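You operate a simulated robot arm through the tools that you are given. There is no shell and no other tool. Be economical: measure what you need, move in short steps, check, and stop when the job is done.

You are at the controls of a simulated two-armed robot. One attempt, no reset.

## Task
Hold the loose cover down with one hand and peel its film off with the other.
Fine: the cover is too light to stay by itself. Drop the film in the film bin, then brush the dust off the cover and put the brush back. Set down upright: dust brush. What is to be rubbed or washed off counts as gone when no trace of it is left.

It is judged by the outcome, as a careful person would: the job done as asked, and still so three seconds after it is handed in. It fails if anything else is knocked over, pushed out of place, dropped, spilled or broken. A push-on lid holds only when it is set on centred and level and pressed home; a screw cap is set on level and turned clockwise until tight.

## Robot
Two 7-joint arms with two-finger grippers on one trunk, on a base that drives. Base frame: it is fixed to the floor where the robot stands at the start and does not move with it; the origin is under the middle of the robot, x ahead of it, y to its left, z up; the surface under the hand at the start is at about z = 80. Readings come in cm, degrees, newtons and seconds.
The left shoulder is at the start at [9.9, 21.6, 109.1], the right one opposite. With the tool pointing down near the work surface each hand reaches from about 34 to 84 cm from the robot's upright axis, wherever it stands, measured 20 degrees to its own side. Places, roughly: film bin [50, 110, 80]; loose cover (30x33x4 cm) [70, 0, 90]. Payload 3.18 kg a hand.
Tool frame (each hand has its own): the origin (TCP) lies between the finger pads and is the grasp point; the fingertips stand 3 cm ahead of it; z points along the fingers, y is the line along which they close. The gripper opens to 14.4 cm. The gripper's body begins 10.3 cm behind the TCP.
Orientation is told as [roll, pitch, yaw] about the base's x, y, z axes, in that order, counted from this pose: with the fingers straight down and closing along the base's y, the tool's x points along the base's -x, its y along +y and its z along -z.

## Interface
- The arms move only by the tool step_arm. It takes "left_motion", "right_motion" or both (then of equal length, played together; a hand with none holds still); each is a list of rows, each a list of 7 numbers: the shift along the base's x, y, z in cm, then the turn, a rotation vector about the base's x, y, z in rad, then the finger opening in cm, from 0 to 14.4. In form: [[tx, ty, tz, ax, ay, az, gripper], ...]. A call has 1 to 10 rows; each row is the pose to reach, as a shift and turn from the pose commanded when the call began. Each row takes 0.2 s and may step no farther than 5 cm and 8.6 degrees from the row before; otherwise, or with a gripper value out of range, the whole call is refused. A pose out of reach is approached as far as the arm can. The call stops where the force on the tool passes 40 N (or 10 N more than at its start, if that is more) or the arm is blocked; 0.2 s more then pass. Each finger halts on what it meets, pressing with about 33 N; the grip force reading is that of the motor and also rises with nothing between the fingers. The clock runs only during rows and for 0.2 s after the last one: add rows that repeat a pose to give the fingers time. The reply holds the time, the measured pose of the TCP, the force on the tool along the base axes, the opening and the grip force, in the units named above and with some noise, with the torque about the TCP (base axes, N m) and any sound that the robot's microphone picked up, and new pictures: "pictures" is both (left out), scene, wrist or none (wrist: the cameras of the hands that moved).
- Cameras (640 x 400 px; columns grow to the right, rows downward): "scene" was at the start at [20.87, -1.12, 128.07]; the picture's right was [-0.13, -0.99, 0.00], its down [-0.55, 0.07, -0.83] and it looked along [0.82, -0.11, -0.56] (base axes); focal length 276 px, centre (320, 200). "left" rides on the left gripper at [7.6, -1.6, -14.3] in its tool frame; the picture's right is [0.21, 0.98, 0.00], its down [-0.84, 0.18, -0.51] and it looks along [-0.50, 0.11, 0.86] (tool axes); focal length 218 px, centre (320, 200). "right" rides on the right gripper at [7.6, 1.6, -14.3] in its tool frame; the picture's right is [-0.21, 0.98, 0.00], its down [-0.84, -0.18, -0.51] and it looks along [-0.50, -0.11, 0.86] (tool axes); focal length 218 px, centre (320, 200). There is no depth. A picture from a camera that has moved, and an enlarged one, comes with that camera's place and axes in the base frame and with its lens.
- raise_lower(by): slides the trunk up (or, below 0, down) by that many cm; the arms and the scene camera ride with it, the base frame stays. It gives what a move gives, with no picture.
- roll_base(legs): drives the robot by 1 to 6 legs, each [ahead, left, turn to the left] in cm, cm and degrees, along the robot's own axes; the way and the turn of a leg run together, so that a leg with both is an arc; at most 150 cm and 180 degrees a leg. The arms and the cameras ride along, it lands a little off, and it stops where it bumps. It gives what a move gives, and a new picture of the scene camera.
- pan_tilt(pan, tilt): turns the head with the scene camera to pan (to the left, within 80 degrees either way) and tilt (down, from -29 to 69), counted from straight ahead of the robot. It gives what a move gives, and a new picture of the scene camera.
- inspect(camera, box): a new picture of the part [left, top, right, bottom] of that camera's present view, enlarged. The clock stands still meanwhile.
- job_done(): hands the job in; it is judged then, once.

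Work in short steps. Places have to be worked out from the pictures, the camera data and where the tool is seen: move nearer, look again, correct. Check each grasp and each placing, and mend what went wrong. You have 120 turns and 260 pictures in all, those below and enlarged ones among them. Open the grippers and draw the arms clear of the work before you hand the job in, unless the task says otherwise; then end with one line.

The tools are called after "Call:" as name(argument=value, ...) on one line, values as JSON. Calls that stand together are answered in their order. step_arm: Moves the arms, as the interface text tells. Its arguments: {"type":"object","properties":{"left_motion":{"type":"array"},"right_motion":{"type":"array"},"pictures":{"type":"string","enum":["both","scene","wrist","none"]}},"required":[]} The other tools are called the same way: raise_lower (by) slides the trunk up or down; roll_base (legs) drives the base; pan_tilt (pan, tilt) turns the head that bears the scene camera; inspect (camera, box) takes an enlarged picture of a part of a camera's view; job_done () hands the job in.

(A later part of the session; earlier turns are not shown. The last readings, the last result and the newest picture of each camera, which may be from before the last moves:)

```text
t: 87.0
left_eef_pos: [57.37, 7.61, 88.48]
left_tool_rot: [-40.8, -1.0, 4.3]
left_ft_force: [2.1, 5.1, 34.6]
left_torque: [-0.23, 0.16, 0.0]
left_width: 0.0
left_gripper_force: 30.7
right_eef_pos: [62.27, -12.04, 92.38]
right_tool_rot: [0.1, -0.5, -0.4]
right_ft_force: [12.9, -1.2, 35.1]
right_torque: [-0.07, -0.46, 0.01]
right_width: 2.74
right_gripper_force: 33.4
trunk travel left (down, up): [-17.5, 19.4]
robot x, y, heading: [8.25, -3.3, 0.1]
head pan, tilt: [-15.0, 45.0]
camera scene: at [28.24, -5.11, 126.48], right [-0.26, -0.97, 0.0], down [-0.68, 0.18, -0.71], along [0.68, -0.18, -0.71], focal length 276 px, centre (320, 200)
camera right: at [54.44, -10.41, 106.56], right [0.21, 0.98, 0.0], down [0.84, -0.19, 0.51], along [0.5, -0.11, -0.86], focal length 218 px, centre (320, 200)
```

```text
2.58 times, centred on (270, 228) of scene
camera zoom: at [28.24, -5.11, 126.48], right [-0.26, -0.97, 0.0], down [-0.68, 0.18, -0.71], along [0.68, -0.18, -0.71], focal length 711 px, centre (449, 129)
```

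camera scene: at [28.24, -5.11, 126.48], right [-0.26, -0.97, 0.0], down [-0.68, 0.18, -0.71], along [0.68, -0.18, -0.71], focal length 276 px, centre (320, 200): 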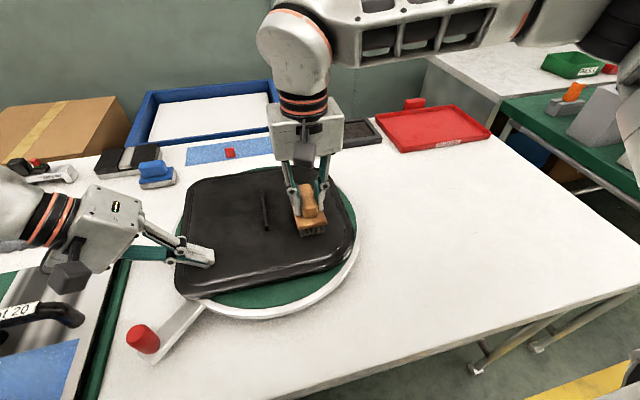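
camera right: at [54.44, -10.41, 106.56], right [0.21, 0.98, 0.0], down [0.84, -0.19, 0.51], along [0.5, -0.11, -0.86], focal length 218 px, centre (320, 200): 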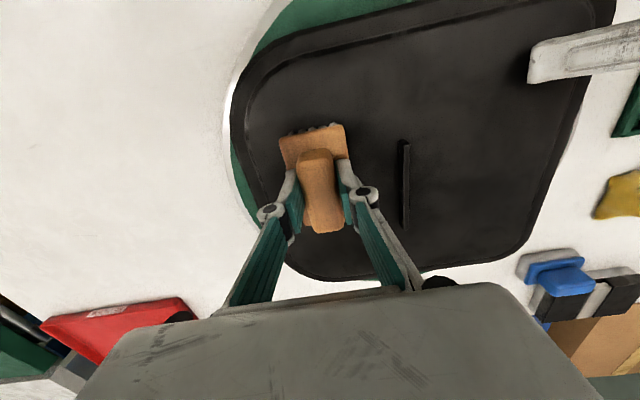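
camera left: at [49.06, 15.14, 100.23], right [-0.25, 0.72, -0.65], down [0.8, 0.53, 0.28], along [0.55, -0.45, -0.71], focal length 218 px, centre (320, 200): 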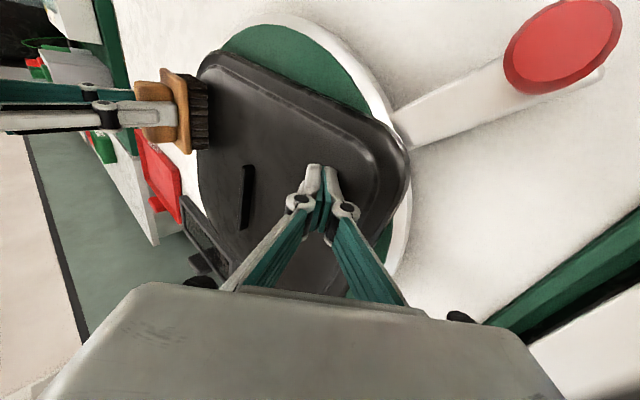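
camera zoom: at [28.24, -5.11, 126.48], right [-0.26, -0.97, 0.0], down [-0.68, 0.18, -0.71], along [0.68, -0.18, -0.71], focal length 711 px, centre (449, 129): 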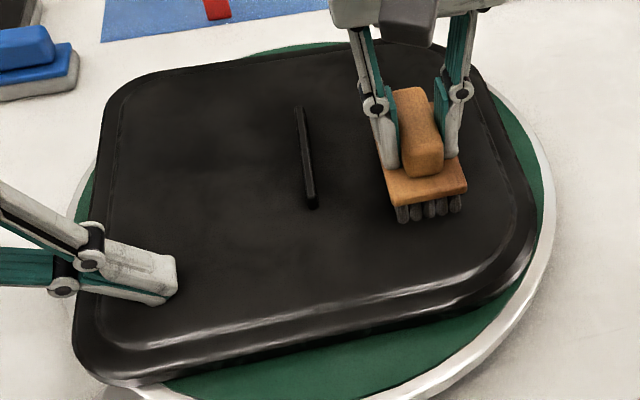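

The brushed area looks smoother and darker. Continue: finish this lane to the front, then the lane next to the rib (y≈−8.2), slightly lighter.

Call:
step_arm(right_motion=[[-2, 0, 0.12, 0, 0, 0, 2], [-5, 0, 0.12, 0, 0, 0, 2], [-5, 3.7, 0.12, 0, 0, 0, 2], [-1, 3.7, 0.12, 0, 0, 0, 2], [3, 3.7, 0.12, 0, 0, 0, 2], [7, 3.7, 0.12, 0, 0, 0, 2], [11, 3.7, 0.12, 0, 0, 0, 2], [13, 3.7, 0.12, 0, 0, 0, 2], [13, 0.5, 0.12, 0, 0, 0, 2], [13, -4, 0.12, 0, 0, 0, 2]], pictures="wrist")

Call:
inspect(camera="scene", box=[170, 150, 370, 305])

```text
t: 89.2
left_eef_pos: [57.42, 7.56, 88.57]
left_tool_rot: [-41.0, -1.1, 4.4]
left_ft_force: [-1.7, 3.8, 37.9]
left_torque: [-0.3, 0.24, -0.01]
left_width: 0.0
left_gripper_force: 31.0
right_eef_pos: [74.86, -16.33, 92.32]
right_tool_rot: [-0.1, -0.2, -0.2]
right_ft_force: [0.8, -2.7, 8.8]
right_torque: [-0.11, 0.25, 0.12]
right_width: 2.74
right_gripper_force: 32.8
trunk travel left (down, up): [-17.5, 19.4]
robot x, y, heading: [8.76, -2.83, 0.0]
head pan, tilt: [-15.0, 45.0]
camera right: at [67.12, -14.71, 106.57], right [0.21, 0.98, 0.0], down [0.84, -0.18, 0.51], along [0.5, -0.11, -0.86], focal length 218 px, centre (320, 200)
```

right: 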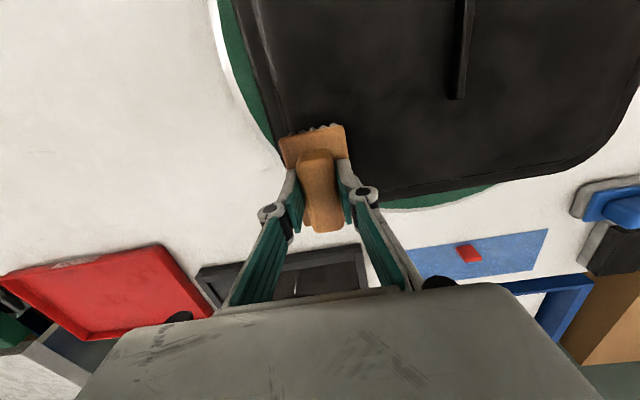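

```text
2.58 times, centred on (270, 228) of scene
camera zoom: at [28.22, -5.17, 126.46], right [-0.26, -0.97, 0.0], down [-0.68, 0.18, -0.71], along [0.69, -0.18, -0.71], focal length 711 px, centre (449, 129)
```

zoom: 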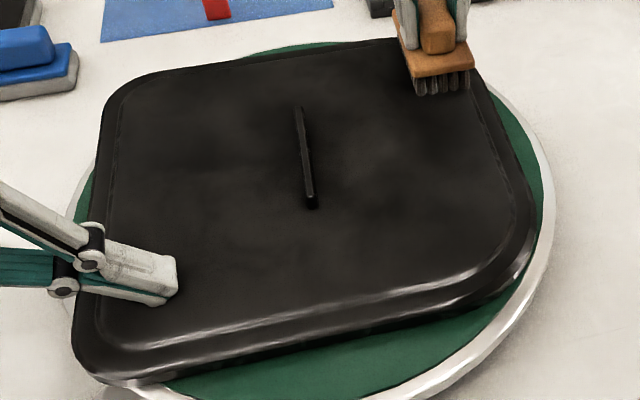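

Check the right area at higher zoom.

Call:
inspect(camera="scene", box=[260, 170, 350, 260])

Call:
inspect(camera="scene", box=[180, 170, 270, 260])

```text
4.44 times, centred on (305, 215) of scene
camera zoom: at [28.22, -5.17, 126.46], right [-0.26, -0.97, 0.0], down [-0.68, 0.18, -0.71], along [0.69, -0.18, -0.71], focal length 1225 px, centre (387, 133)
```

zoom: 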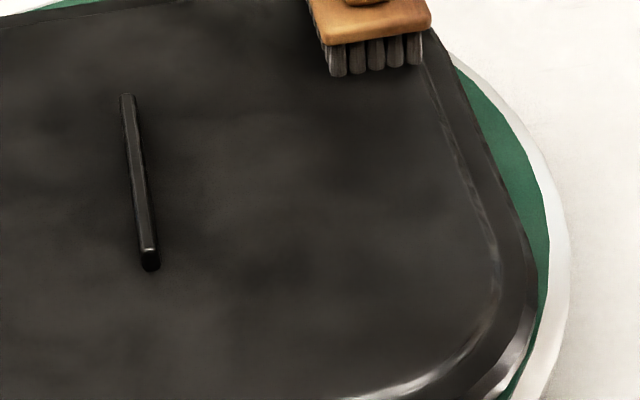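

```text
4.44 times, centred on (225, 215) of scene
camera zoom: at [28.22, -5.17, 126.46], right [-0.26, -0.97, 0.0], down [-0.68, 0.18, -0.71], along [0.69, -0.18, -0.71], focal length 1225 px, centre (742, 133)
```

zoom: 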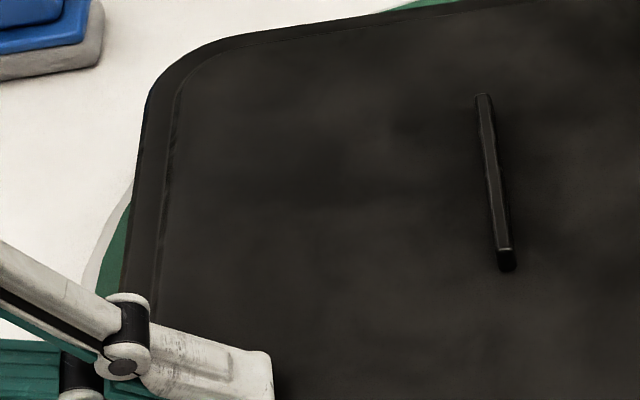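

The texture's mottling hides the dust, so I'll cover everything twice. Next: back edge lane from right to left past the rib's far end.

Call:
step_arm(right_motion=[[0.8, 1, 0, 0, 0, 0, 2], [0.8, 4, 0, 0, 0, 0, 2], [0.8, 7, 0, 0, 0, 0, 2], [0.8, 10, 0, 0, 0, 0, 2], [0.8, 13, 0, 0, 0, 0, 2], [0.8, 16, 0, 0, 0, 0, 2], [0.8, 19, 0, 0, 0, 0, 2], [0.8, 21.5, 0, 0, 0, 0, 2], [0.8, 23, 0, 0, 0, 0, 2]])

```text
t: 91.1
left_eef_pos: [57.75, 7.27, 88.65]
left_tool_rot: [-41.3, -1.1, 4.4]
left_ft_force: [-0.2, -5.8, 17.0]
left_torque: [-0.36, 0.15, 0.02]
left_width: 0.01
left_gripper_force: 29.9
right_eef_pos: [82.25, -4.53, 95.03]
right_tool_rot: [5.2, 0.4, -11.2]
right_ft_force: [-0.5, -0.2, -1.4]
right_torque: [-0.02, 0.0, 0.01]
right_width: 2.73
right_gripper_force: 33.3
trunk travel left (down, up): [-17.5, 19.4]
robot x, y, heading: [8.76, -3.28, 0.0]
head pan, tilt: [-15.0, 45.0]
stopped in row 9 (right hand): the arm was blocked; the commanded pose is now the measured one
camera scene: at [28.56, -5.19, 126.31], right [-0.26, -0.97, 0.0], down [-0.68, 0.18, -0.71], along [0.68, -0.18, -0.71], focal length 276 px, centre (320, 200)
camera right: at [74.86, -2.7, 109.39], right [0.39, 0.92, 0.09], down [0.79, -0.38, 0.48], along [0.48, -0.12, -0.87], focal length 218 px, centre (320, 200)
```

scene: 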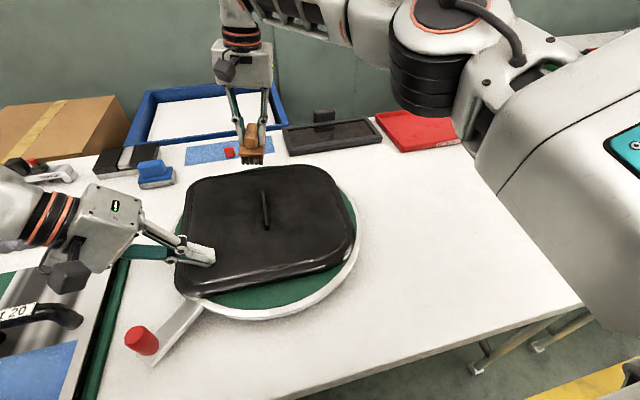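
right: 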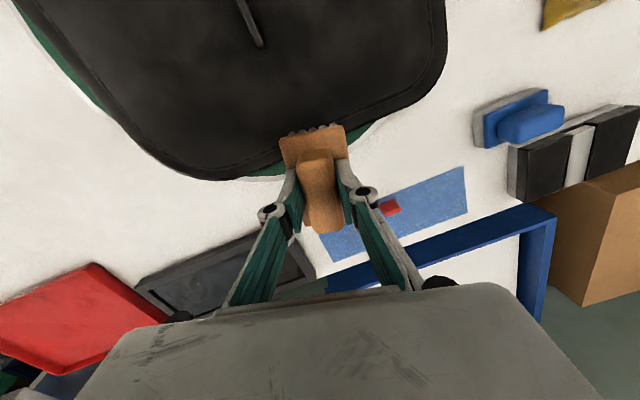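

The right arm again ran into an elbow limit crossing over at far reach. I'll lift it, unwind to the right, then reposition the base further left and closer.

Call:
step_arm(right_motion=[[-0.5, -2, 2, 0, 0, 0, 2], [-1, -5, 4, -0.03, 0, 0.05, 2], [-2, -9, 6, -0.06, 0, 0.1, 2], [-4, -13, 7, -0.09, 0, 0.15, 2], [-7, -16, 8, -0.09, 0, 0.2, 2], [-11, -18, 8, -0.09, 0, 0.2, 2], [-15, -20, 8, -0.09, 0, 0.2, 2], [-19, -21, 8, -0.09, 0, 0.2, 2]], pictures="scene")

```text
t: 92.9
left_eef_pos: [57.55, 7.38, 88.53]
left_tool_rot: [-41.0, -1.2, 4.4]
left_ft_force: [2.0, -3.5, 24.6]
left_torque: [-0.36, 0.14, 0.05]
left_width: 0.02
left_gripper_force: 30.8
right_eef_pos: [62.97, -25.22, 103.46]
right_tool_rot: [-0.2, -0.4, 0.7]
right_ft_force: [0.1, 0.2, -1.1]
right_torque: [0.0, 0.02, 0.0]
right_width: 2.74
right_gripper_force: 32.5
trunk travel left (down, up): [-17.5, 19.4]
robot x, y, heading: [8.66, -3.06, 0.1]
head pan, tilt: [-15.0, 45.0]
camera scene: at [28.39, -5.25, 126.43], right [-0.26, -0.97, 0.0], down [-0.68, 0.18, -0.71], along [0.68, -0.18, -0.71], focal length 276 px, centre (320, 200)
```

scene: 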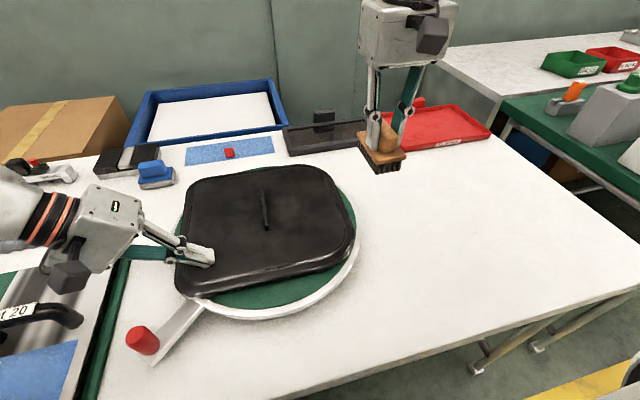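

Recovered. Lift the left hand well up and drive forward 3.5 and left 12.

Call:
step_arm(left_motion=[[0, 0.3, 2, 0, 0, 0, 0], [-0.5, 0.5, 5, 0, 0, 0, 0], [-1, 0.5, 9, 0, 0, 0, 0], [-2, 0.5, 12, 0, 0, 0, 0]], pictures="none")

Call:
roll_base(legs=[[3.5, 12, 0]])

```text
t: 93.9
left_eef_pos: [55.65, 7.9, 100.43]
left_tool_rot: [-40.9, -0.9, 4.4]
left_ft_force: [1.1, -0.3, -0.1]
left_torque: [0.0, -0.02, 0.03]
left_width: 0.0
left_gripper_force: 30.8
right_eef_pos: [63.13, -25.34, 103.32]
right_tool_rot: [-0.2, -0.4, 0.7]
right_ft_force: [-1.0, 0.4, -0.9]
right_torque: [0.03, -0.02, -0.06]
right_width: 2.73
right_gripper_force: 32.9
trunk travel left (down, up): [-17.5, 19.4]
robot x, y, heading: [8.62, -3.36, -0.3]
head pan, tilt: [-15.0, 45.0]
```

```text
t: 95.6
left_eef_pos: [59.23, 19.7, 100.44]
left_tool_rot: [-41.2, -0.9, 4.3]
left_ft_force: [0.0, 0.7, -0.4]
left_torque: [-0.05, 0.0, 0.0]
left_width: 0.0
left_gripper_force: 30.7
right_eef_pos: [66.74, -13.48, 103.35]
right_tool_rot: [-0.2, -0.4, 0.8]
right_ft_force: [0.3, 0.4, -1.8]
right_torque: [-0.01, 0.04, 0.02]
right_width: 2.73
right_gripper_force: 33.1
trunk travel left (down, up): [-17.5, 19.4]
robot x, y, heading: [12.22, 8.86, -0.1]
head pan, tilt: [-15.0, 45.0]
camera scene: at [31.96, 6.69, 126.39], right [-0.26, -0.97, 0.0], down [-0.68, 0.18, -0.71], along [0.68, -0.18, -0.71], focal length 276 px, centre (320, 200)
```

scene: 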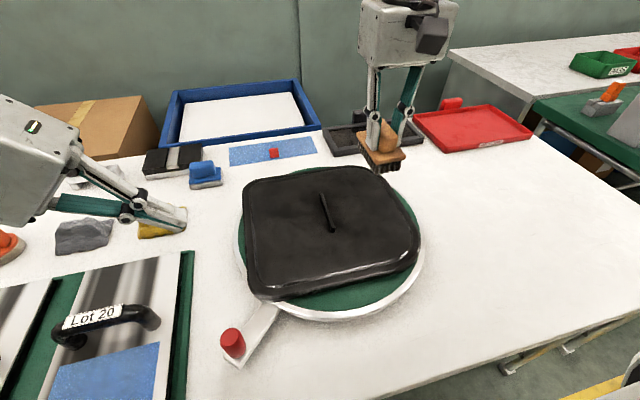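

Base at (12.2, 8.9). Re-press the cover with the left hand at front-left.

Call:
step_arm(left_motion=[[-0.5, -4, -2, 0, 0, 0, 0], [-1, -8, -4, 0, 0, 0, 0], [-1.5, -11, -7, 0, 0, 0, 0], [-1.7, -12.3, -9.5, 0, 0, 0, 0], [-1.7, -12.3, -11.3, 0, 0, 0, 0], [-1.7, -12.3, -12.1, 0, 0, 0, 0], [-1.7, -12.3, -12.2, 0, 0, 0, 0]], right_motion=[[0, 0, 0, 0, 0, 0, 2], [0, 0, 0, 0, 0, 0, 2], [0, 0, 0, 0, 0, 0, 2], [0, 0, -2, 0, 0, 0, 2], [2, 0, -5, 0, 0, 0, 2], [5, 0, -7.5, 0, 0, 0, 2], [8, -0.5, -9, 0, 0, 0, 2]])

```text
t: 97.2
left_eef_pos: [57.56, 7.29, 88.59]
left_tool_rot: [-41.3, -1.2, 4.4]
left_ft_force: [0.6, 1.0, 15.1]
left_torque: [-0.13, 0.15, -0.03]
left_width: 0.0
left_gripper_force: 30.8
right_eef_pos: [74.54, -14.11, 94.44]
right_tool_rot: [-0.2, -0.4, 0.7]
right_ft_force: [0.1, -0.6, -1.4]
right_torque: [-0.01, 0.04, 0.01]
right_width: 2.7
right_gripper_force: 33.2
trunk travel left (down, up): [-17.5, 19.4]
robot x, y, heading: [12.06, 8.98, 0.3]
head pan, tilt: [-15.0, 45.0]
camera scene: at [31.84, 6.68, 126.44], right [-0.26, -0.97, 0.0], down [-0.68, 0.18, -0.71], along [0.68, -0.18, -0.71], focal length 276 px, centre (320, 200)
camera right: at [66.73, -12.4, 108.68], right [0.2, 0.98, 0.0], down [0.84, -0.17, 0.51], along [0.5, -0.1, -0.86], focal length 218 px, centre (320, 200)
camera left: at [49.02, 15.0, 100.21], right [-0.25, 0.72, -0.65], down [0.8, 0.53, 0.28], along [0.55, -0.45, -0.71], focal length 218 px, centre (320, 200)
```

scene: 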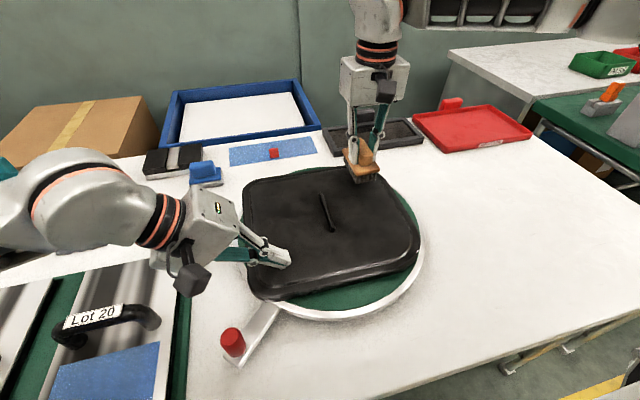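
right: 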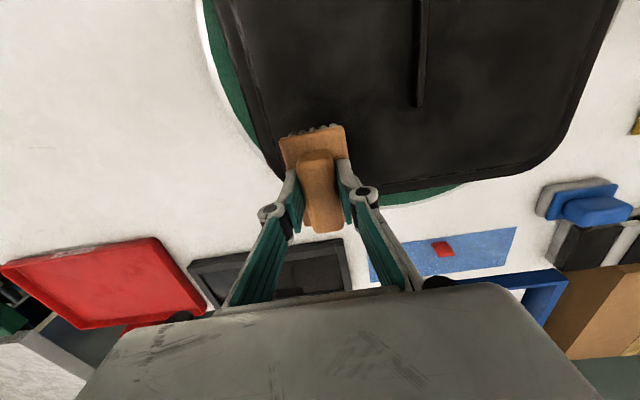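
left: 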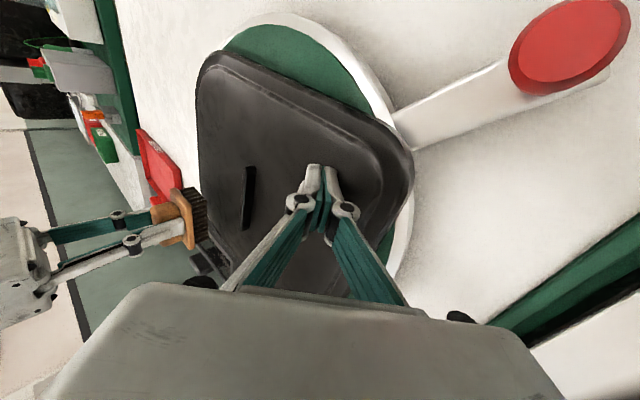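

Rib far end at x≈71.6 and cover far edge at ≈80.9. Sweep the back lane at TCP x≈75.9 from y −14 to +7.

Call:
step_arm(right_motion=[[1, 0, -1.2, 0, 0, 0, 2], [1.4, 0, -2.05, 0, 0, 0, 2], [1.4, 0, -2.15, 0, 0, 0, 2], [1.4, 3.5, -2.15, 0, 0, 0, 2], [1.4, 7, -2.15, 0, 0, 0, 2], [1.4, 10.5, -2.15, 0, 0, 0, 2], [1.4, 14, -2.15, 0, 0, 0, 2], [1.4, 17.5, -2.15, 0, 0, 0, 2], [1.4, 21, -2.15, 0, 0, 0, 2], [1.4, 21, -2.15, 0, 0, 0, 2]])

```text
t: 99.4
left_eef_pos: [57.5, 7.3, 88.6]
left_tool_rot: [-41.2, -1.2, 4.5]
left_ft_force: [2.5, -0.1, 27.7]
left_torque: [-0.32, 0.12, -0.03]
left_width: 0.02
left_gripper_force: 30.2
right_eef_pos: [76.12, 7.23, 92.36]
right_tool_rot: [-0.2, -0.4, 0.7]
right_ft_force: [-1.1, 0.3, 2.3]
right_torque: [0.06, 0.16, 0.0]
right_width: 2.72
right_gripper_force: 33.2
trunk travel left (down, up): [-17.5, 19.4]
robot x, y, heading: [12.3, 8.64, 0.0]
head pan, tilt: [-15.0, 45.0]
camera scene: at [31.77, 6.66, 126.44], right [-0.26, -0.97, 0.0], down [-0.68, 0.18, -0.71], along [0.68, -0.18, -0.71], focal length 276 px, centre (320, 200)
camera right: at [68.16, 8.71, 106.56], right [0.2, 0.98, 0.0], down [0.84, -0.17, 0.51], along [0.5, -0.1, -0.86], focal length 218 px, centre (320, 200)
```

scene: 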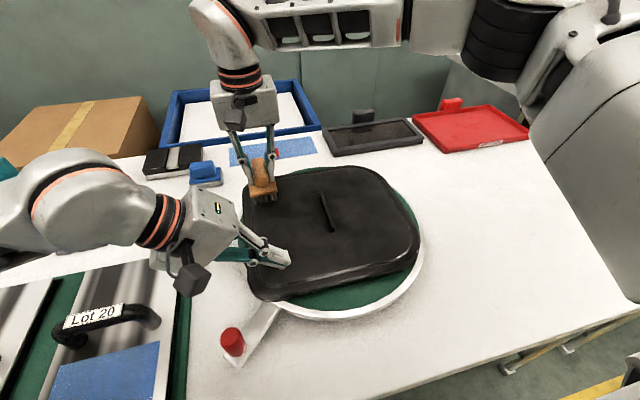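
right: 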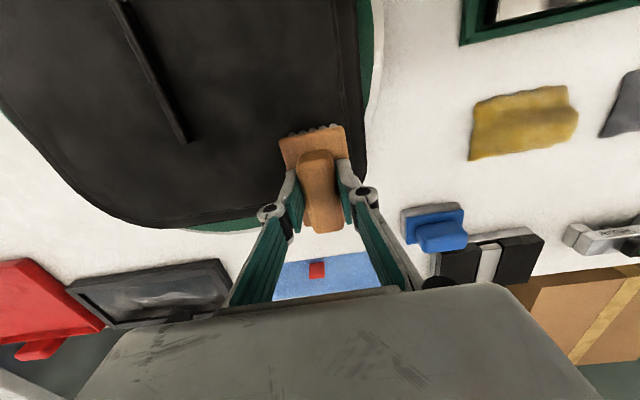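

The back lane worked. Next, go over the left-back area: x back to ~69.5 at y≈7, then lanes y≈3.6 and y≈−0.2.

Call:
step_arm(right_motion=[[-3.3, 0, -0.1, 0, 0, 0, 2], [-6.5, 0, -0.1, 0, 0, 0, 2], [-6.5, -3.6, -0.1, 0, 0, 0, 2], [-9.5, -3.6, -0.1, 0, 0, 0, 2], [-12, -3.6, -0.1, 0, 0, 0, 2], [-8, -3.6, -0.1, 0, 0, 0, 2], [-4, -3.6, -0.1, 0, 0, 0, 2], [0, -3.6, -0.1, 0, 0, 0, 2], [0, -7.4, -0.1, 0, 0, 0, 2], [-4, -7.4, -0.1, 0, 0, 0, 2]])

```text
t: 101.6
left_eef_pos: [57.38, 7.21, 88.61]
left_tool_rot: [-41.1, -1.1, 4.3]
left_ft_force: [-1.5, 0.8, 27.7]
left_torque: [-0.24, 0.23, -0.01]
left_width: 0.0
left_gripper_force: 30.5
right_eef_pos: [72.01, -0.41, 92.24]
right_tool_rot: [-0.1, -0.8, 0.7]
right_ft_force: [9.7, -2.8, 27.1]
right_torque: [-0.14, 0.36, 0.16]
right_width: 2.72
right_gripper_force: 33.0
trunk travel left (down, up): [-17.5, 19.4]
robot x, y, heading: [11.8, 8.75, -0.2]
head pan, tilt: [-15.0, 45.0]
camera scene: at [31.69, 6.65, 126.47], right [-0.26, -0.97, 0.0], down [-0.68, 0.18, -0.71], along [0.68, -0.18, -0.71], focal length 276 px, centre (320, 200)
camera right: at [64.06, 1.14, 106.48], right [0.2, 0.98, 0.0], down [0.84, -0.17, 0.52], along [0.51, -0.1, -0.85], focal length 218 px, centre (320, 200)
```

scene: 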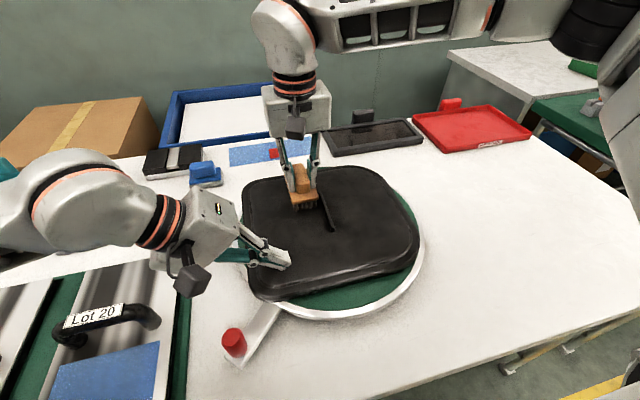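
right: 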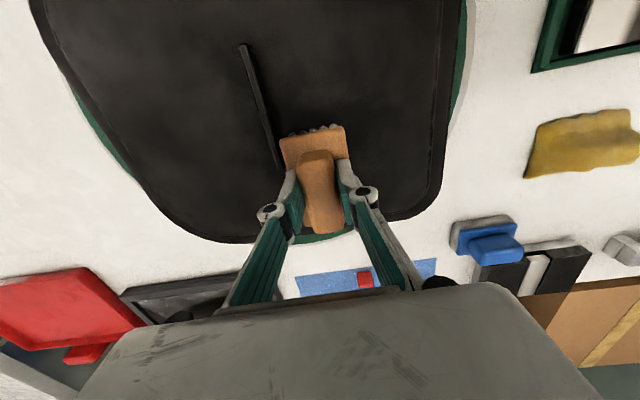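

Continue down to the front along the rib, then sweep the front lane toward −y below the rib's near end.

Call:
step_arm(right_motion=[[-4, 0.2, 0, 0, 0, 0, 2], [-8, 0.2, 0, 0, 0, 0, 2], [-12, 0.2, 0.02, 0, 0, 0, 2], [-15.9, 0.2, 0.05, 0, 0, 0, 2], [-16, -3.5, 0.05, 0, 0, 0, 2], [-16, -7, 0.05, 0, 0, 0, 2], [-16, -10.5, 0.05, 0, 0, 0, 2], [-16, -13.5, 0.05, 0, 0, 0, 2], [-14, -15.5, 0.05, 0, 0, 0, 2], [-10, -15.5, 0.05, 0, 0, 0, 2]])

```text
t: 103.8
left_eef_pos: [57.31, 7.47, 88.62]
left_tool_rot: [-41.0, -1.3, 4.3]
left_ft_force: [-2.3, -0.3, 27.9]
left_torque: [-0.23, 0.29, -0.06]
left_width: 0.01
left_gripper_force: 30.6
right_eef_pos: [61.84, -15.88, 92.38]
right_tool_rot: [-0.4, -0.3, 0.6]
right_ft_force: [-4.4, 3.0, 13.0]
right_torque: [0.14, 0.24, -0.21]
right_width: 2.73
right_gripper_force: 33.1
trunk travel left (down, up): [-17.5, 19.4]
robot x, y, heading: [11.83, 8.47, 0.1]
head pan, tilt: [-15.0, 45.0]
camera scene: at [31.6, 6.71, 126.45], right [-0.26, -0.97, 0.0], down [-0.68, 0.18, -0.71], along [0.69, -0.18, -0.7], focal length 276 px, centre (320, 200)
camera right: at [53.94, -14.27, 106.53], right [0.2, 0.98, 0.0], down [0.84, -0.17, 0.51], along [0.5, -0.1, -0.86], focal length 218 px, centre (320, 200)
```

scene: 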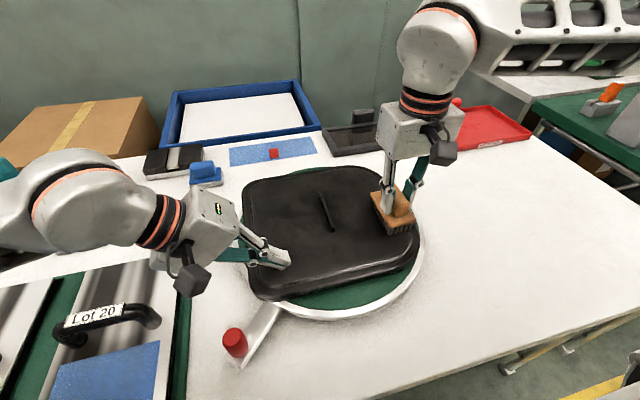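
right: 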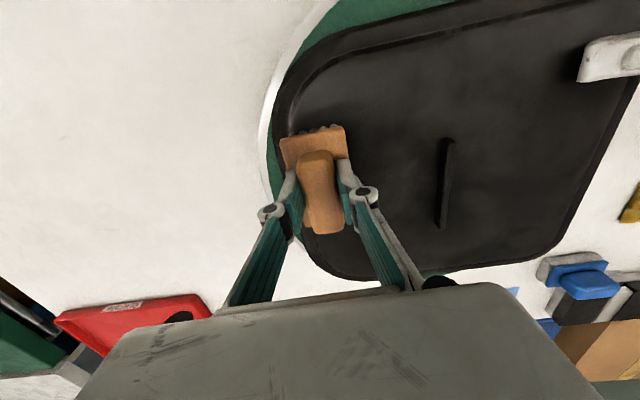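

Second pass over the right half for thoroughness.

Call:
step_arm(right_motion=[[5, 0, 0, 0, 0, 0, 2], [9.5, 0, 0, 0, 0, 0, 2], [12.5, 0.5, 0, 0, 0, 0, 2], [12.5, 3.8, 0, 0, 0, 0, 2], [8, 3.8, 0, 0, 0, 0, 2], [3.5, 3.8, 0, 0, 0, 0, 2], [-1, 3.8, 0, 0, 0, 0, 2], [-5, 4.5, 0, 0, 0, 0, 2], [-5, 7.6, 0, 0, 0, 0, 2], [-0.5, 7.6, 0, 0, 0, 0, 2]], pictures="none")

Call:
step_arm(right_motion=[[4.5, 0, 0, 0, 0, 0, 2], [9, 0, 0, 0, 0, 0, 2], [13, 0, 0, 0, 0, 0, 2], [13, 0, 3, 0, 0, 0, 2], [11, -3, 7, 0, 0, 0, 2], [8, -6, 10, 0, 0, 0, 2]])

Call:
inspect(camera="scene", box=[230, 155, 430, 310])

Call:
inspect(camera="left", box=[170, 20, 430, 200])

```text
t: 106.0
left_eef_pos: [57.43, 7.19, 88.64]
left_tool_rot: [-41.2, -1.2, 4.4]
left_ft_force: [2.3, -0.1, 27.3]
left_torque: [-0.26, 0.13, 0.05]
left_width: 0.01
left_gripper_force: 30.6
right_eef_pos: [61.36, -8.21, 92.34]
right_tool_rot: [-0.2, -0.4, 0.8]
right_ft_force: [-3.8, 1.6, 8.4]
right_torque: [0.12, 0.29, -0.06]
right_width: 2.72
right_gripper_force: 33.0
trunk travel left (down, up): [-17.5, 19.4]
robot x, y, heading: [11.93, 8.62, -0.2]
head pan, tilt: [-15.0, 45.0]
```

```text
refused: row 5 steps farther than a row can; nothing moved
```

```text
2.58 times, centred on (330, 232) of scene
camera zoom: at [31.68, 6.68, 126.45], right [-0.26, -0.97, 0.0], down [-0.68, 0.18, -0.71], along [0.68, -0.18, -0.71], focal length 711 px, centre (294, 116)
```

zoom: 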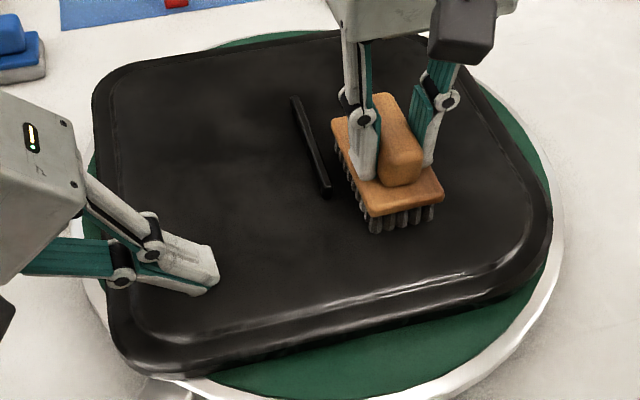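

```text
2.22 times, centred on (300, 110) of left
camera zoom: at [48.9, 14.99, 100.19], right [-0.25, 0.72, -0.65], down [0.8, 0.53, 0.28], along [0.55, -0.45, -0.71], focal length 485 px, centre (364, 400)
```

zoom: 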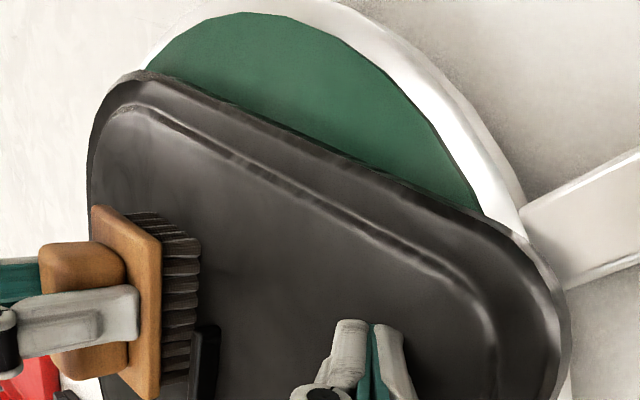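

Finish this lane, lift the right hand away, then move the left hold to back-left (x≈76) so the front-left patch can be brushed.

Call:
step_arm(right_motion=[[4.5, 0, 0, 0, 0, 0, 2], [9, 0, 0, 0, 0, 0, 2], [13, 0, 0, 0, 0, 0, 2], [13, 0, 3, 0, 0, 0, 2], [12, -3, 6, 0, 0, 0, 2], [9, -6, 8, 0, 0, 0, 2], [5, -8, 9, 0, 0, 0, 2], [2, -10, 10, 0, 0, 0, 2]], left_motion=[[0, 0, 0, 0, 0, 0, 0], [0, 0, 0, 0, 0, 0, 0], [0, 0, 0, 0, 0, 0, 0], [0, 0, 0, 0, 0, 0, 0], [0, 0.2, 2, 0, 0, 0, 0], [3, 0.5, 4, 0, 0, 0, 0], [7, 0.5, 5, 0, 0, 0, 0], [11, 0.5, 5, 0, 0, 0, 0]], pictures="none")

Call:
step_arm(left_motion=[[4, 0, 0, 0, 0, 0, 0], [7, -0.2, -1, 0, 0, 0, 0], [7.5, -0.4, -3, 0, 0, 0, 0], [7.5, -0.4, -4.4, 0, 0, 0, 0], [7.5, -0.4, -5.0, 0, 0, 0, 0], [7.5, -0.4, -5.1, 0, 0, 0, 0]], pictures="scene")

Call:
inspect(camera="scene", box=[230, 155, 430, 310])

```text
t: 107.8
left_eef_pos: [68.5, 8.03, 93.49]
left_tool_rot: [-40.9, -0.9, 4.4]
left_ft_force: [0.0, 0.1, 0.6]
left_torque: [0.0, 0.02, -0.01]
left_width: 0.01
left_gripper_force: 31.1
right_eef_pos: [63.42, -18.26, 102.01]
right_tool_rot: [-0.2, -0.3, 0.6]
right_ft_force: [0.8, -0.3, -1.2]
right_torque: [0.05, 0.01, -0.03]
right_width: 2.73
right_gripper_force: 33.0
trunk travel left (down, up): [-17.5, 19.4]
robot x, y, heading: [12.29, 8.61, 0.2]
head pan, tilt: [-15.0, 45.0]
```

```text
t: 109.2
left_eef_pos: [76.19, 7.6, 88.59]
left_tool_rot: [-41.3, -1.4, 4.5]
left_ft_force: [5.2, 3.1, 22.8]
left_torque: [-0.15, 0.08, 0.04]
left_width: 0.0
left_gripper_force: 30.7
right_eef_pos: [63.35, -18.05, 102.27]
right_tool_rot: [-0.2, -0.5, 0.6]
right_ft_force: [-0.2, 0.4, -0.4]
right_torque: [0.01, 0.01, -0.01]
right_width: 2.73
right_gripper_force: 33.2
trunk travel left (down, up): [-17.5, 19.4]
robot x, y, heading: [12.08, 8.79, -0.2]
head pan, tilt: [-15.0, 45.0]
camera scene: at [31.77, 6.69, 126.48], right [-0.26, -0.97, 0.0], down [-0.68, 0.18, -0.71], along [0.68, -0.18, -0.71], focal length 276 px, centre (320, 200)
```

scene: 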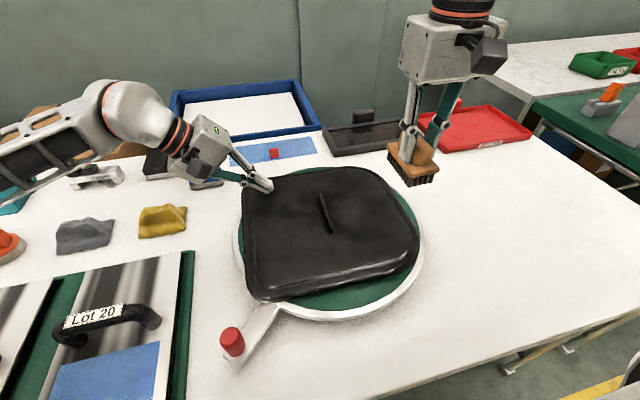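

```text
2.58 times, centred on (330, 232) of scene
camera zoom: at [31.77, 6.69, 126.48], right [-0.26, -0.97, 0.0], down [-0.68, 0.18, -0.71], along [0.68, -0.18, -0.71], focal length 711 px, centre (294, 116)
```

zoom: 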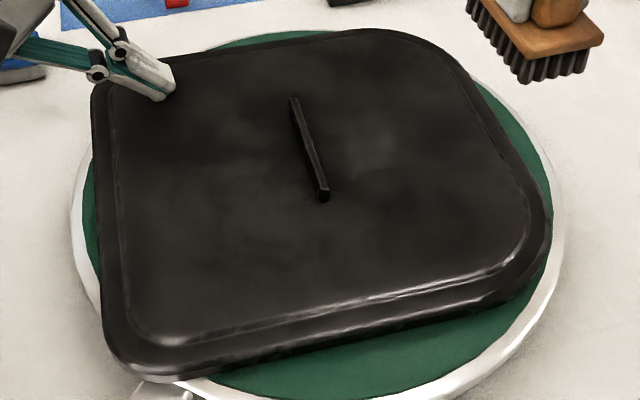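

Clear access to the front-left now. Move the brush there over the cover and down.

Call:
step_arm(right_motion=[[-1, 4.5, 0, 0, 0, 0, 2], [-2, 9, 0, 0, 0, 0, 2], [-3.5, 13, -1, 0, 0, 0, 2], [-5, 17, -2.5, 0, 0, 0, 2], [-6.5, 20, -5, 0, 0, 0, 2], [-6.9, 21, -8.5, 0, 0, 0, 2], [-6.9, 21, -9.8, 0, 0, 0, 2], [-6.9, 21, -9.8, 0, 0, 0, 2]])

```text
t: 111.0
left_eef_pos: [75.92, 7.28, 88.61]
left_tool_rot: [-41.4, -1.3, 4.5]
left_ft_force: [3.2, 4.5, 32.7]
left_torque: [-0.19, 0.14, 0.03]
left_width: 0.01
left_gripper_force: 30.9
right_eef_pos: [56.36, 2.78, 92.45]
right_tool_rot: [-0.2, -0.4, 0.7]
right_ft_force: [0.4, 0.0, -1.1]
right_torque: [0.01, 0.01, 0.03]
right_width: 2.74
right_gripper_force: 33.1
trunk travel left (down, up): [-17.5, 19.4]
robot x, y, heading: [11.71, 8.32, 0.4]
head pan, tilt: [-15.0, 45.0]
camera scene: at [31.71, 6.69, 126.45], right [-0.26, -0.97, 0.0], down [-0.68, 0.18, -0.71], along [0.68, -0.18, -0.71], focal length 276 px, centre (320, 200)
camera right: at [48.54, 4.4, 106.67], right [0.2, 0.98, 0.0], down [0.84, -0.17, 0.51], along [0.5, -0.1, -0.86], focal length 218 px, centre (320, 200)
```

scene: 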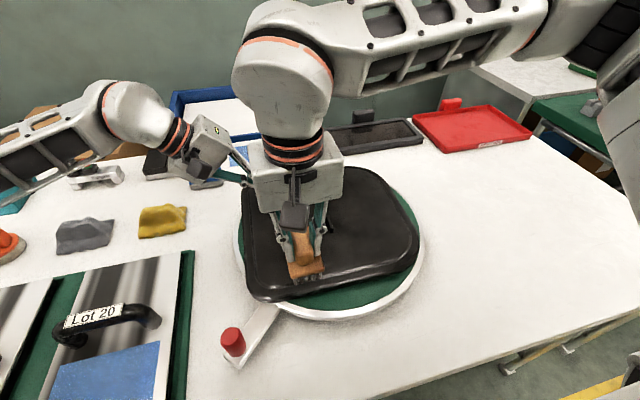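
right: 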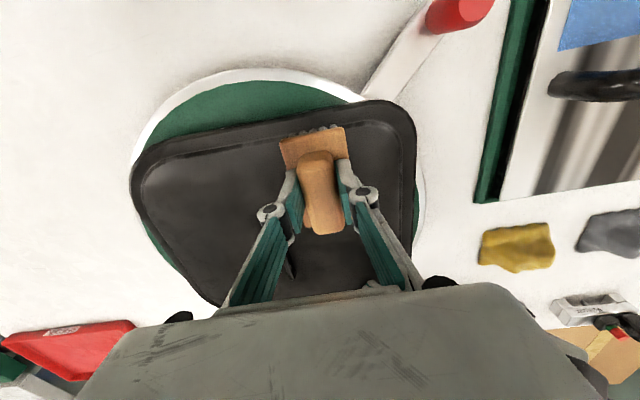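

Lower to contact and sweep the front-left with lanes at y≈2.8, 5.5, 8.

Call:
step_arm(right_motion=[[0, 0, -0.3, 0, 0, 0, 2], [3.5, 0, -0.3, 0, 0, 0, 2], [7, 0, -0.3, 0, 0, 0, 2], [7, 2.5, -0.3, 0, 0, 0, 2], [3.5, 2.5, -0.3, 0, 0, 0, 2], [0, 2.5, -0.3, 0, 0, 0, 2], [0, 5, -0.3, 0, 0, 0, 2], [3.5, 5, -0.3, 0, 0, 0, 2], [6.5, 5, -0.3, 0, 0, 0, 2]])

```text
t: 113.0
left_eef_pos: [75.84, 7.31, 88.55]
left_tool_rot: [-41.2, -1.5, 4.4]
left_ft_force: [11.3, -4.0, 23.3]
left_torque: [-0.35, -0.08, 0.14]
left_width: 0.01
left_gripper_force: 30.7
right_eef_pos: [62.71, 7.72, 92.23]
right_tool_rot: [-0.1, -0.6, 0.7]
right_ft_force: [-13.2, 0.6, 32.3]
right_torque: [0.01, 0.9, -0.2]
right_width: 2.72
right_gripper_force: 32.7
trunk travel left (down, up): [-17.5, 19.4]
robot x, y, heading: [12.22, 8.66, 0.1]
head pan, tilt: [-15.0, 45.0]
camera scene: at [31.5, 6.62, 126.5], right [-0.26, -0.97, 0.0], down [-0.68, 0.18, -0.71], along [0.69, -0.18, -0.7], focal length 276 px, centre (320, 200)
camera right: at [54.82, 9.11, 106.51], right [0.2, 0.98, 0.0], down [0.84, -0.17, 0.52], along [0.51, -0.1, -0.86], focal length 218 px, centre (320, 200)
```

scene: 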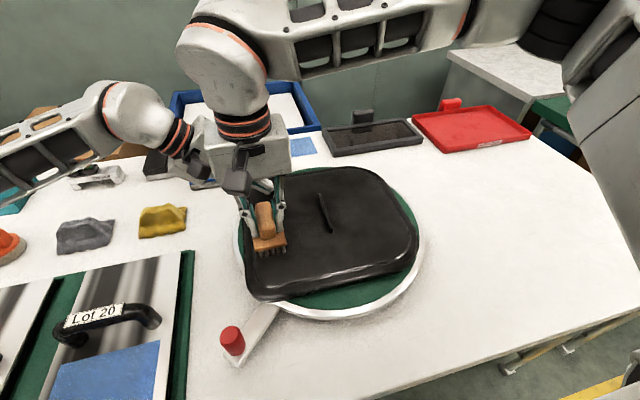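
right: 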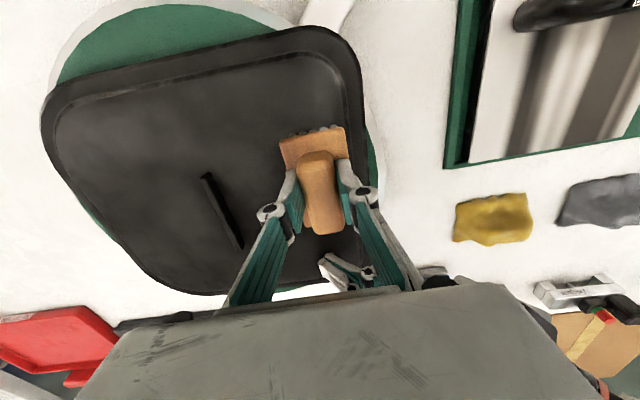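

Second pass back over this left area toward the rib and front.

Call:
step_arm(right_motion=[[-3, 0, 0.08, 0, 0, 0, 2], [-6.5, 0, 0.08, 0, 0, 0, 2], [-6.5, -2.6, 0.08, 0, 0, 0, 2], [-2.5, -2.6, 0.08, 0, 0, 0, 2], [1, -2.6, 0.08, 0, 0, 0, 2], [1.5, -5.2, 0.08, 0, 0, 0, 2], [-2.5, -5.2, 0.08, 0, 0, 0, 2], [-6.5, -5.2, 0.08, 0, 0, 0, 2], [-6.5, -8, 0.08, 0, 0, 0, 2], [-2, -8, 0.08, 0, 0, 0, 2]], pictures="none")

Call:
step_arm(right_motion=[[3, 0, 0, 0, 0, 0, 2], [7, 0, 0, 0, 0, 0, 2], [3, 0.1, 0, 0, 0, 0, 2], [-1, 0.1, 0, 0, 0, 0, 2], [-4.6, 0.1, 0, 0, 0, 0, 2], [-4.6, -3, 0, 0, 0, 0, 2], [-4.6, -6, 0, 0, 0, 0, 2], [-4.6, -9, 0, 0, 0, 0, 2], [-4.6, -12, 0, 0, 0, 0, 2], [-4.6, -12, 3, 0, 0, 0, 2]], pictures="both")

Call:
inspect(camera="scene", box=[230, 155, 430, 310])

```text
t: 115.2
left_eef_pos: [75.88, 7.3, 88.64]
left_tool_rot: [-41.3, -1.4, 4.4]
left_ft_force: [1.1, -1.9, 30.4]
left_torque: [-0.32, 0.21, 0.04]
left_width: 0.0
left_gripper_force: 30.7
right_eef_pos: [60.66, -0.36, 92.23]
right_tool_rot: [-0.3, -0.3, 0.7]
right_ft_force: [-4.1, 3.0, 9.5]
right_torque: [0.28, -0.09, 0.04]
right_width: 2.7
right_gripper_force: 33.1
trunk travel left (down, up): [-17.5, 19.4]
robot x, y, heading: [11.74, 8.73, -0.1]
head pan, tilt: [-15.0, 45.0]
```

```text
t: 117.4
left_eef_pos: [75.95, 7.28, 88.57]
left_tool_rot: [-41.4, -1.3, 4.6]
left_ft_force: [-2.7, 0.4, 34.6]
left_torque: [-0.29, 0.28, -0.06]
left_width: 0.0
left_gripper_force: 30.6
right_eef_pos: [56.19, -12.1, 95.27]
right_tool_rot: [-0.2, -0.5, 0.8]
right_ft_force: [-0.7, -0.5, -1.3]
right_torque: [0.0, 0.03, -0.01]
right_width: 2.73
right_gripper_force: 33.3
trunk travel left (down, up): [-17.5, 19.4]
robot x, y, heading: [12.32, 8.69, 0.1]
head pan, tilt: [-15.0, 45.0]
camera scene: at [31.66, 6.64, 126.45], right [-0.26, -0.97, 0.0], down [-0.68, 0.18, -0.71], along [0.68, -0.18, -0.71], focal length 276 px, centre (320, 200)
camera right: at [48.39, -10.68, 109.46], right [0.2, 0.98, 0.0], down [0.84, -0.17, 0.51], along [0.5, -0.1, -0.86], focal length 218 px, centre (320, 200)
```

scene: 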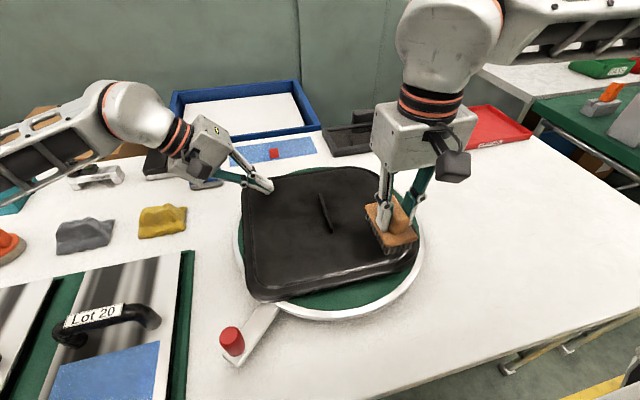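
right: 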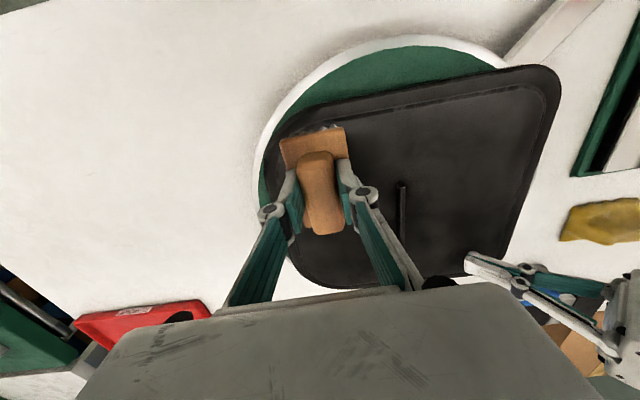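

```text
2.58 times, centred on (330, 232) of scene
camera zoom: at [31.66, 6.64, 126.45], right [-0.26, -0.97, 0.0], down [-0.68, 0.18, -0.71], along [0.68, -0.18, -0.71], focal length 711 px, centre (294, 116)
```

zoom: 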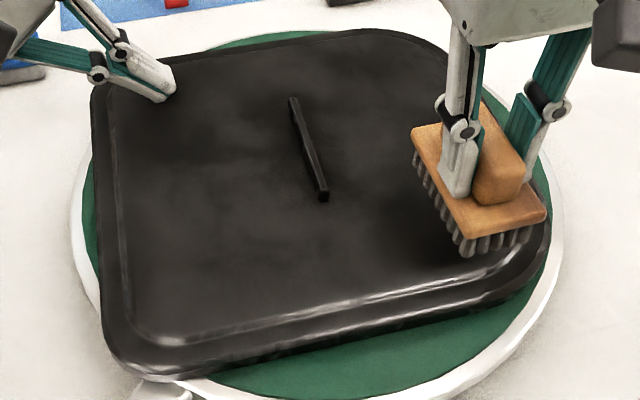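

Add one more pass along the very front edge and left edge before finishing.

Call:
step_arm(right_motion=[[-1, 1, -2.5, 0, 0, 0, 2], [-1.2, 1.5, -3.05, 0, 0, 0, 2], [-1.2, 5.5, -3.05, 0, 0, 0, 2], [-1.2, 9.5, -3.05, 0, 0, 0, 2], [-1.2, 13.5, -3.05, 0, 0, 0, 2], [-1.2, 17.5, -3.05, 0, 0, 0, 2], [-0.5, 20.5, -3.05, 0, 0, 0, 2], [3, 20.7, -3.05, 0, 0, 0, 2], [6.5, 20.7, -3.05, 0, 0, 0, 2], [6.5, 18, -3.05, 0, 0, 0, 2]], pictures="none")

Call:
step_arm(right_motion=[[-1, 0, 3, 0, 0, 0, 2], [-2, -4, 5, 0, 0, 0, 2], [-3, -8, 7, 0, 0, 0, 2], [-4, -12, 9, 0, 0, 0, 2], [-5, -16, 11, 0, 0, 0, 2], [-6, -20, 12, 0, 0, 0, 2], [-7, -24, 13, 0, 0, 0, 2]])

Call:
inspect(camera="scene", box=[230, 155, 430, 310])

Call:
inspect(camera="right", box=[300, 0, 640, 300])

```text
t: 118.7
left_eef_pos: [75.99, 7.26, 88.6]
left_tool_rot: [-41.5, -1.4, 4.5]
left_ft_force: [-2.6, 1.6, 12.6]
left_torque: [-0.08, 0.21, -0.08]
left_width: 0.03
left_gripper_force: 30.4
right_eef_pos: [55.05, 1.94, 92.42]
right_tool_rot: [0.2, -0.6, 0.7]
right_ft_force: [-5.4, 7.5, 23.1]
right_torque: [0.08, 0.73, -0.16]
right_width: 2.71
right_gripper_force: 32.8
trunk travel left (down, up): [-17.5, 19.4]
robot x, y, heading: [12.1, 8.55, -0.1]
head pan, tilt: [-15.0, 45.0]
stopped in row 6 (right hand): the force on the tool passed its limit at 42 N (the readings are from after the stop); the commanded pose is now the measured one
```

```text
t: 120.3
left_eef_pos: [76.18, 7.3, 88.52]
left_tool_rot: [-41.2, -1.4, 4.6]
left_ft_force: [0.0, -2.6, 28.3]
left_torque: [-0.34, 0.19, 0.05]
left_width: 0.01
left_gripper_force: 30.6
right_eef_pos: [48.02, -22.39, 104.99]
right_tool_rot: [-0.2, -0.6, 0.7]
right_ft_force: [0.1, -0.5, -0.5]
right_torque: [0.02, 0.0, 0.01]
right_width: 2.73
right_gripper_force: 33.4
trunk travel left (down, up): [-17.5, 19.4]
robot x, y, heading: [12.23, 8.62, 0.4]
head pan, tilt: [-15.0, 45.0]
camera scene: at [31.71, 6.58, 126.45], right [-0.26, -0.97, 0.0], down [-0.68, 0.18, -0.71], along [0.68, -0.18, -0.71], focal length 276 px, centre (320, 200)
camera right: at [40.12, -20.86, 119.23], right [0.2, 0.98, 0.0], down [0.84, -0.17, 0.52], along [0.51, -0.1, -0.86], focal length 218 px, centre (320, 200)
```

scene: 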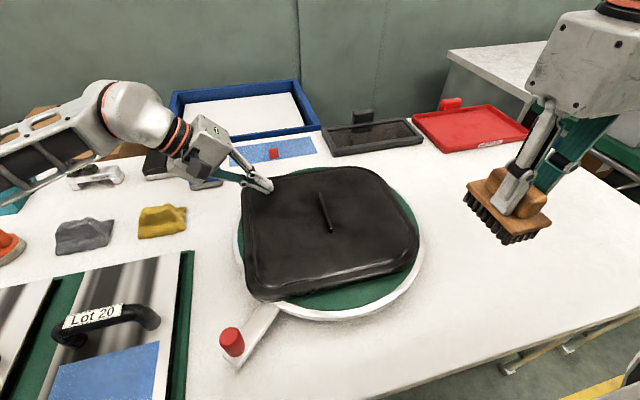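
right: 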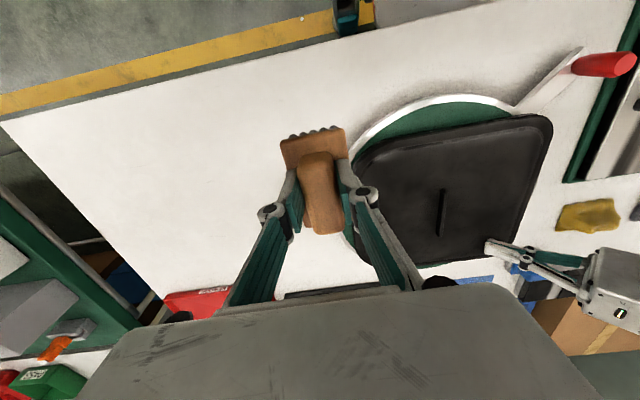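

```text
2.58 times, centred on (330, 232) of scene
camera zoom: at [31.71, 6.58, 126.45], right [-0.26, -0.97, 0.0], down [-0.68, 0.18, -0.71], along [0.68, -0.18, -0.71], focal length 711 px, centre (294, 116)
```

zoom: 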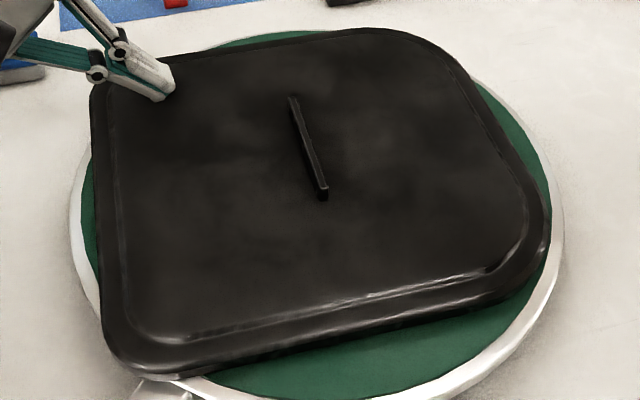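

```text
1.33 times, centred on (470, 150) of right
camera zoom: at [40.12, -20.86, 119.23], right [0.2, 0.98, 0.0], down [0.84, -0.17, 0.52], along [0.51, -0.1, -0.86], focal length 291 px, centre (120, 267)
```

zoom: 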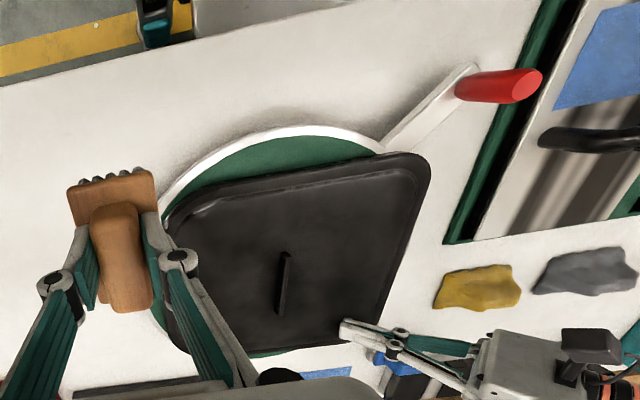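

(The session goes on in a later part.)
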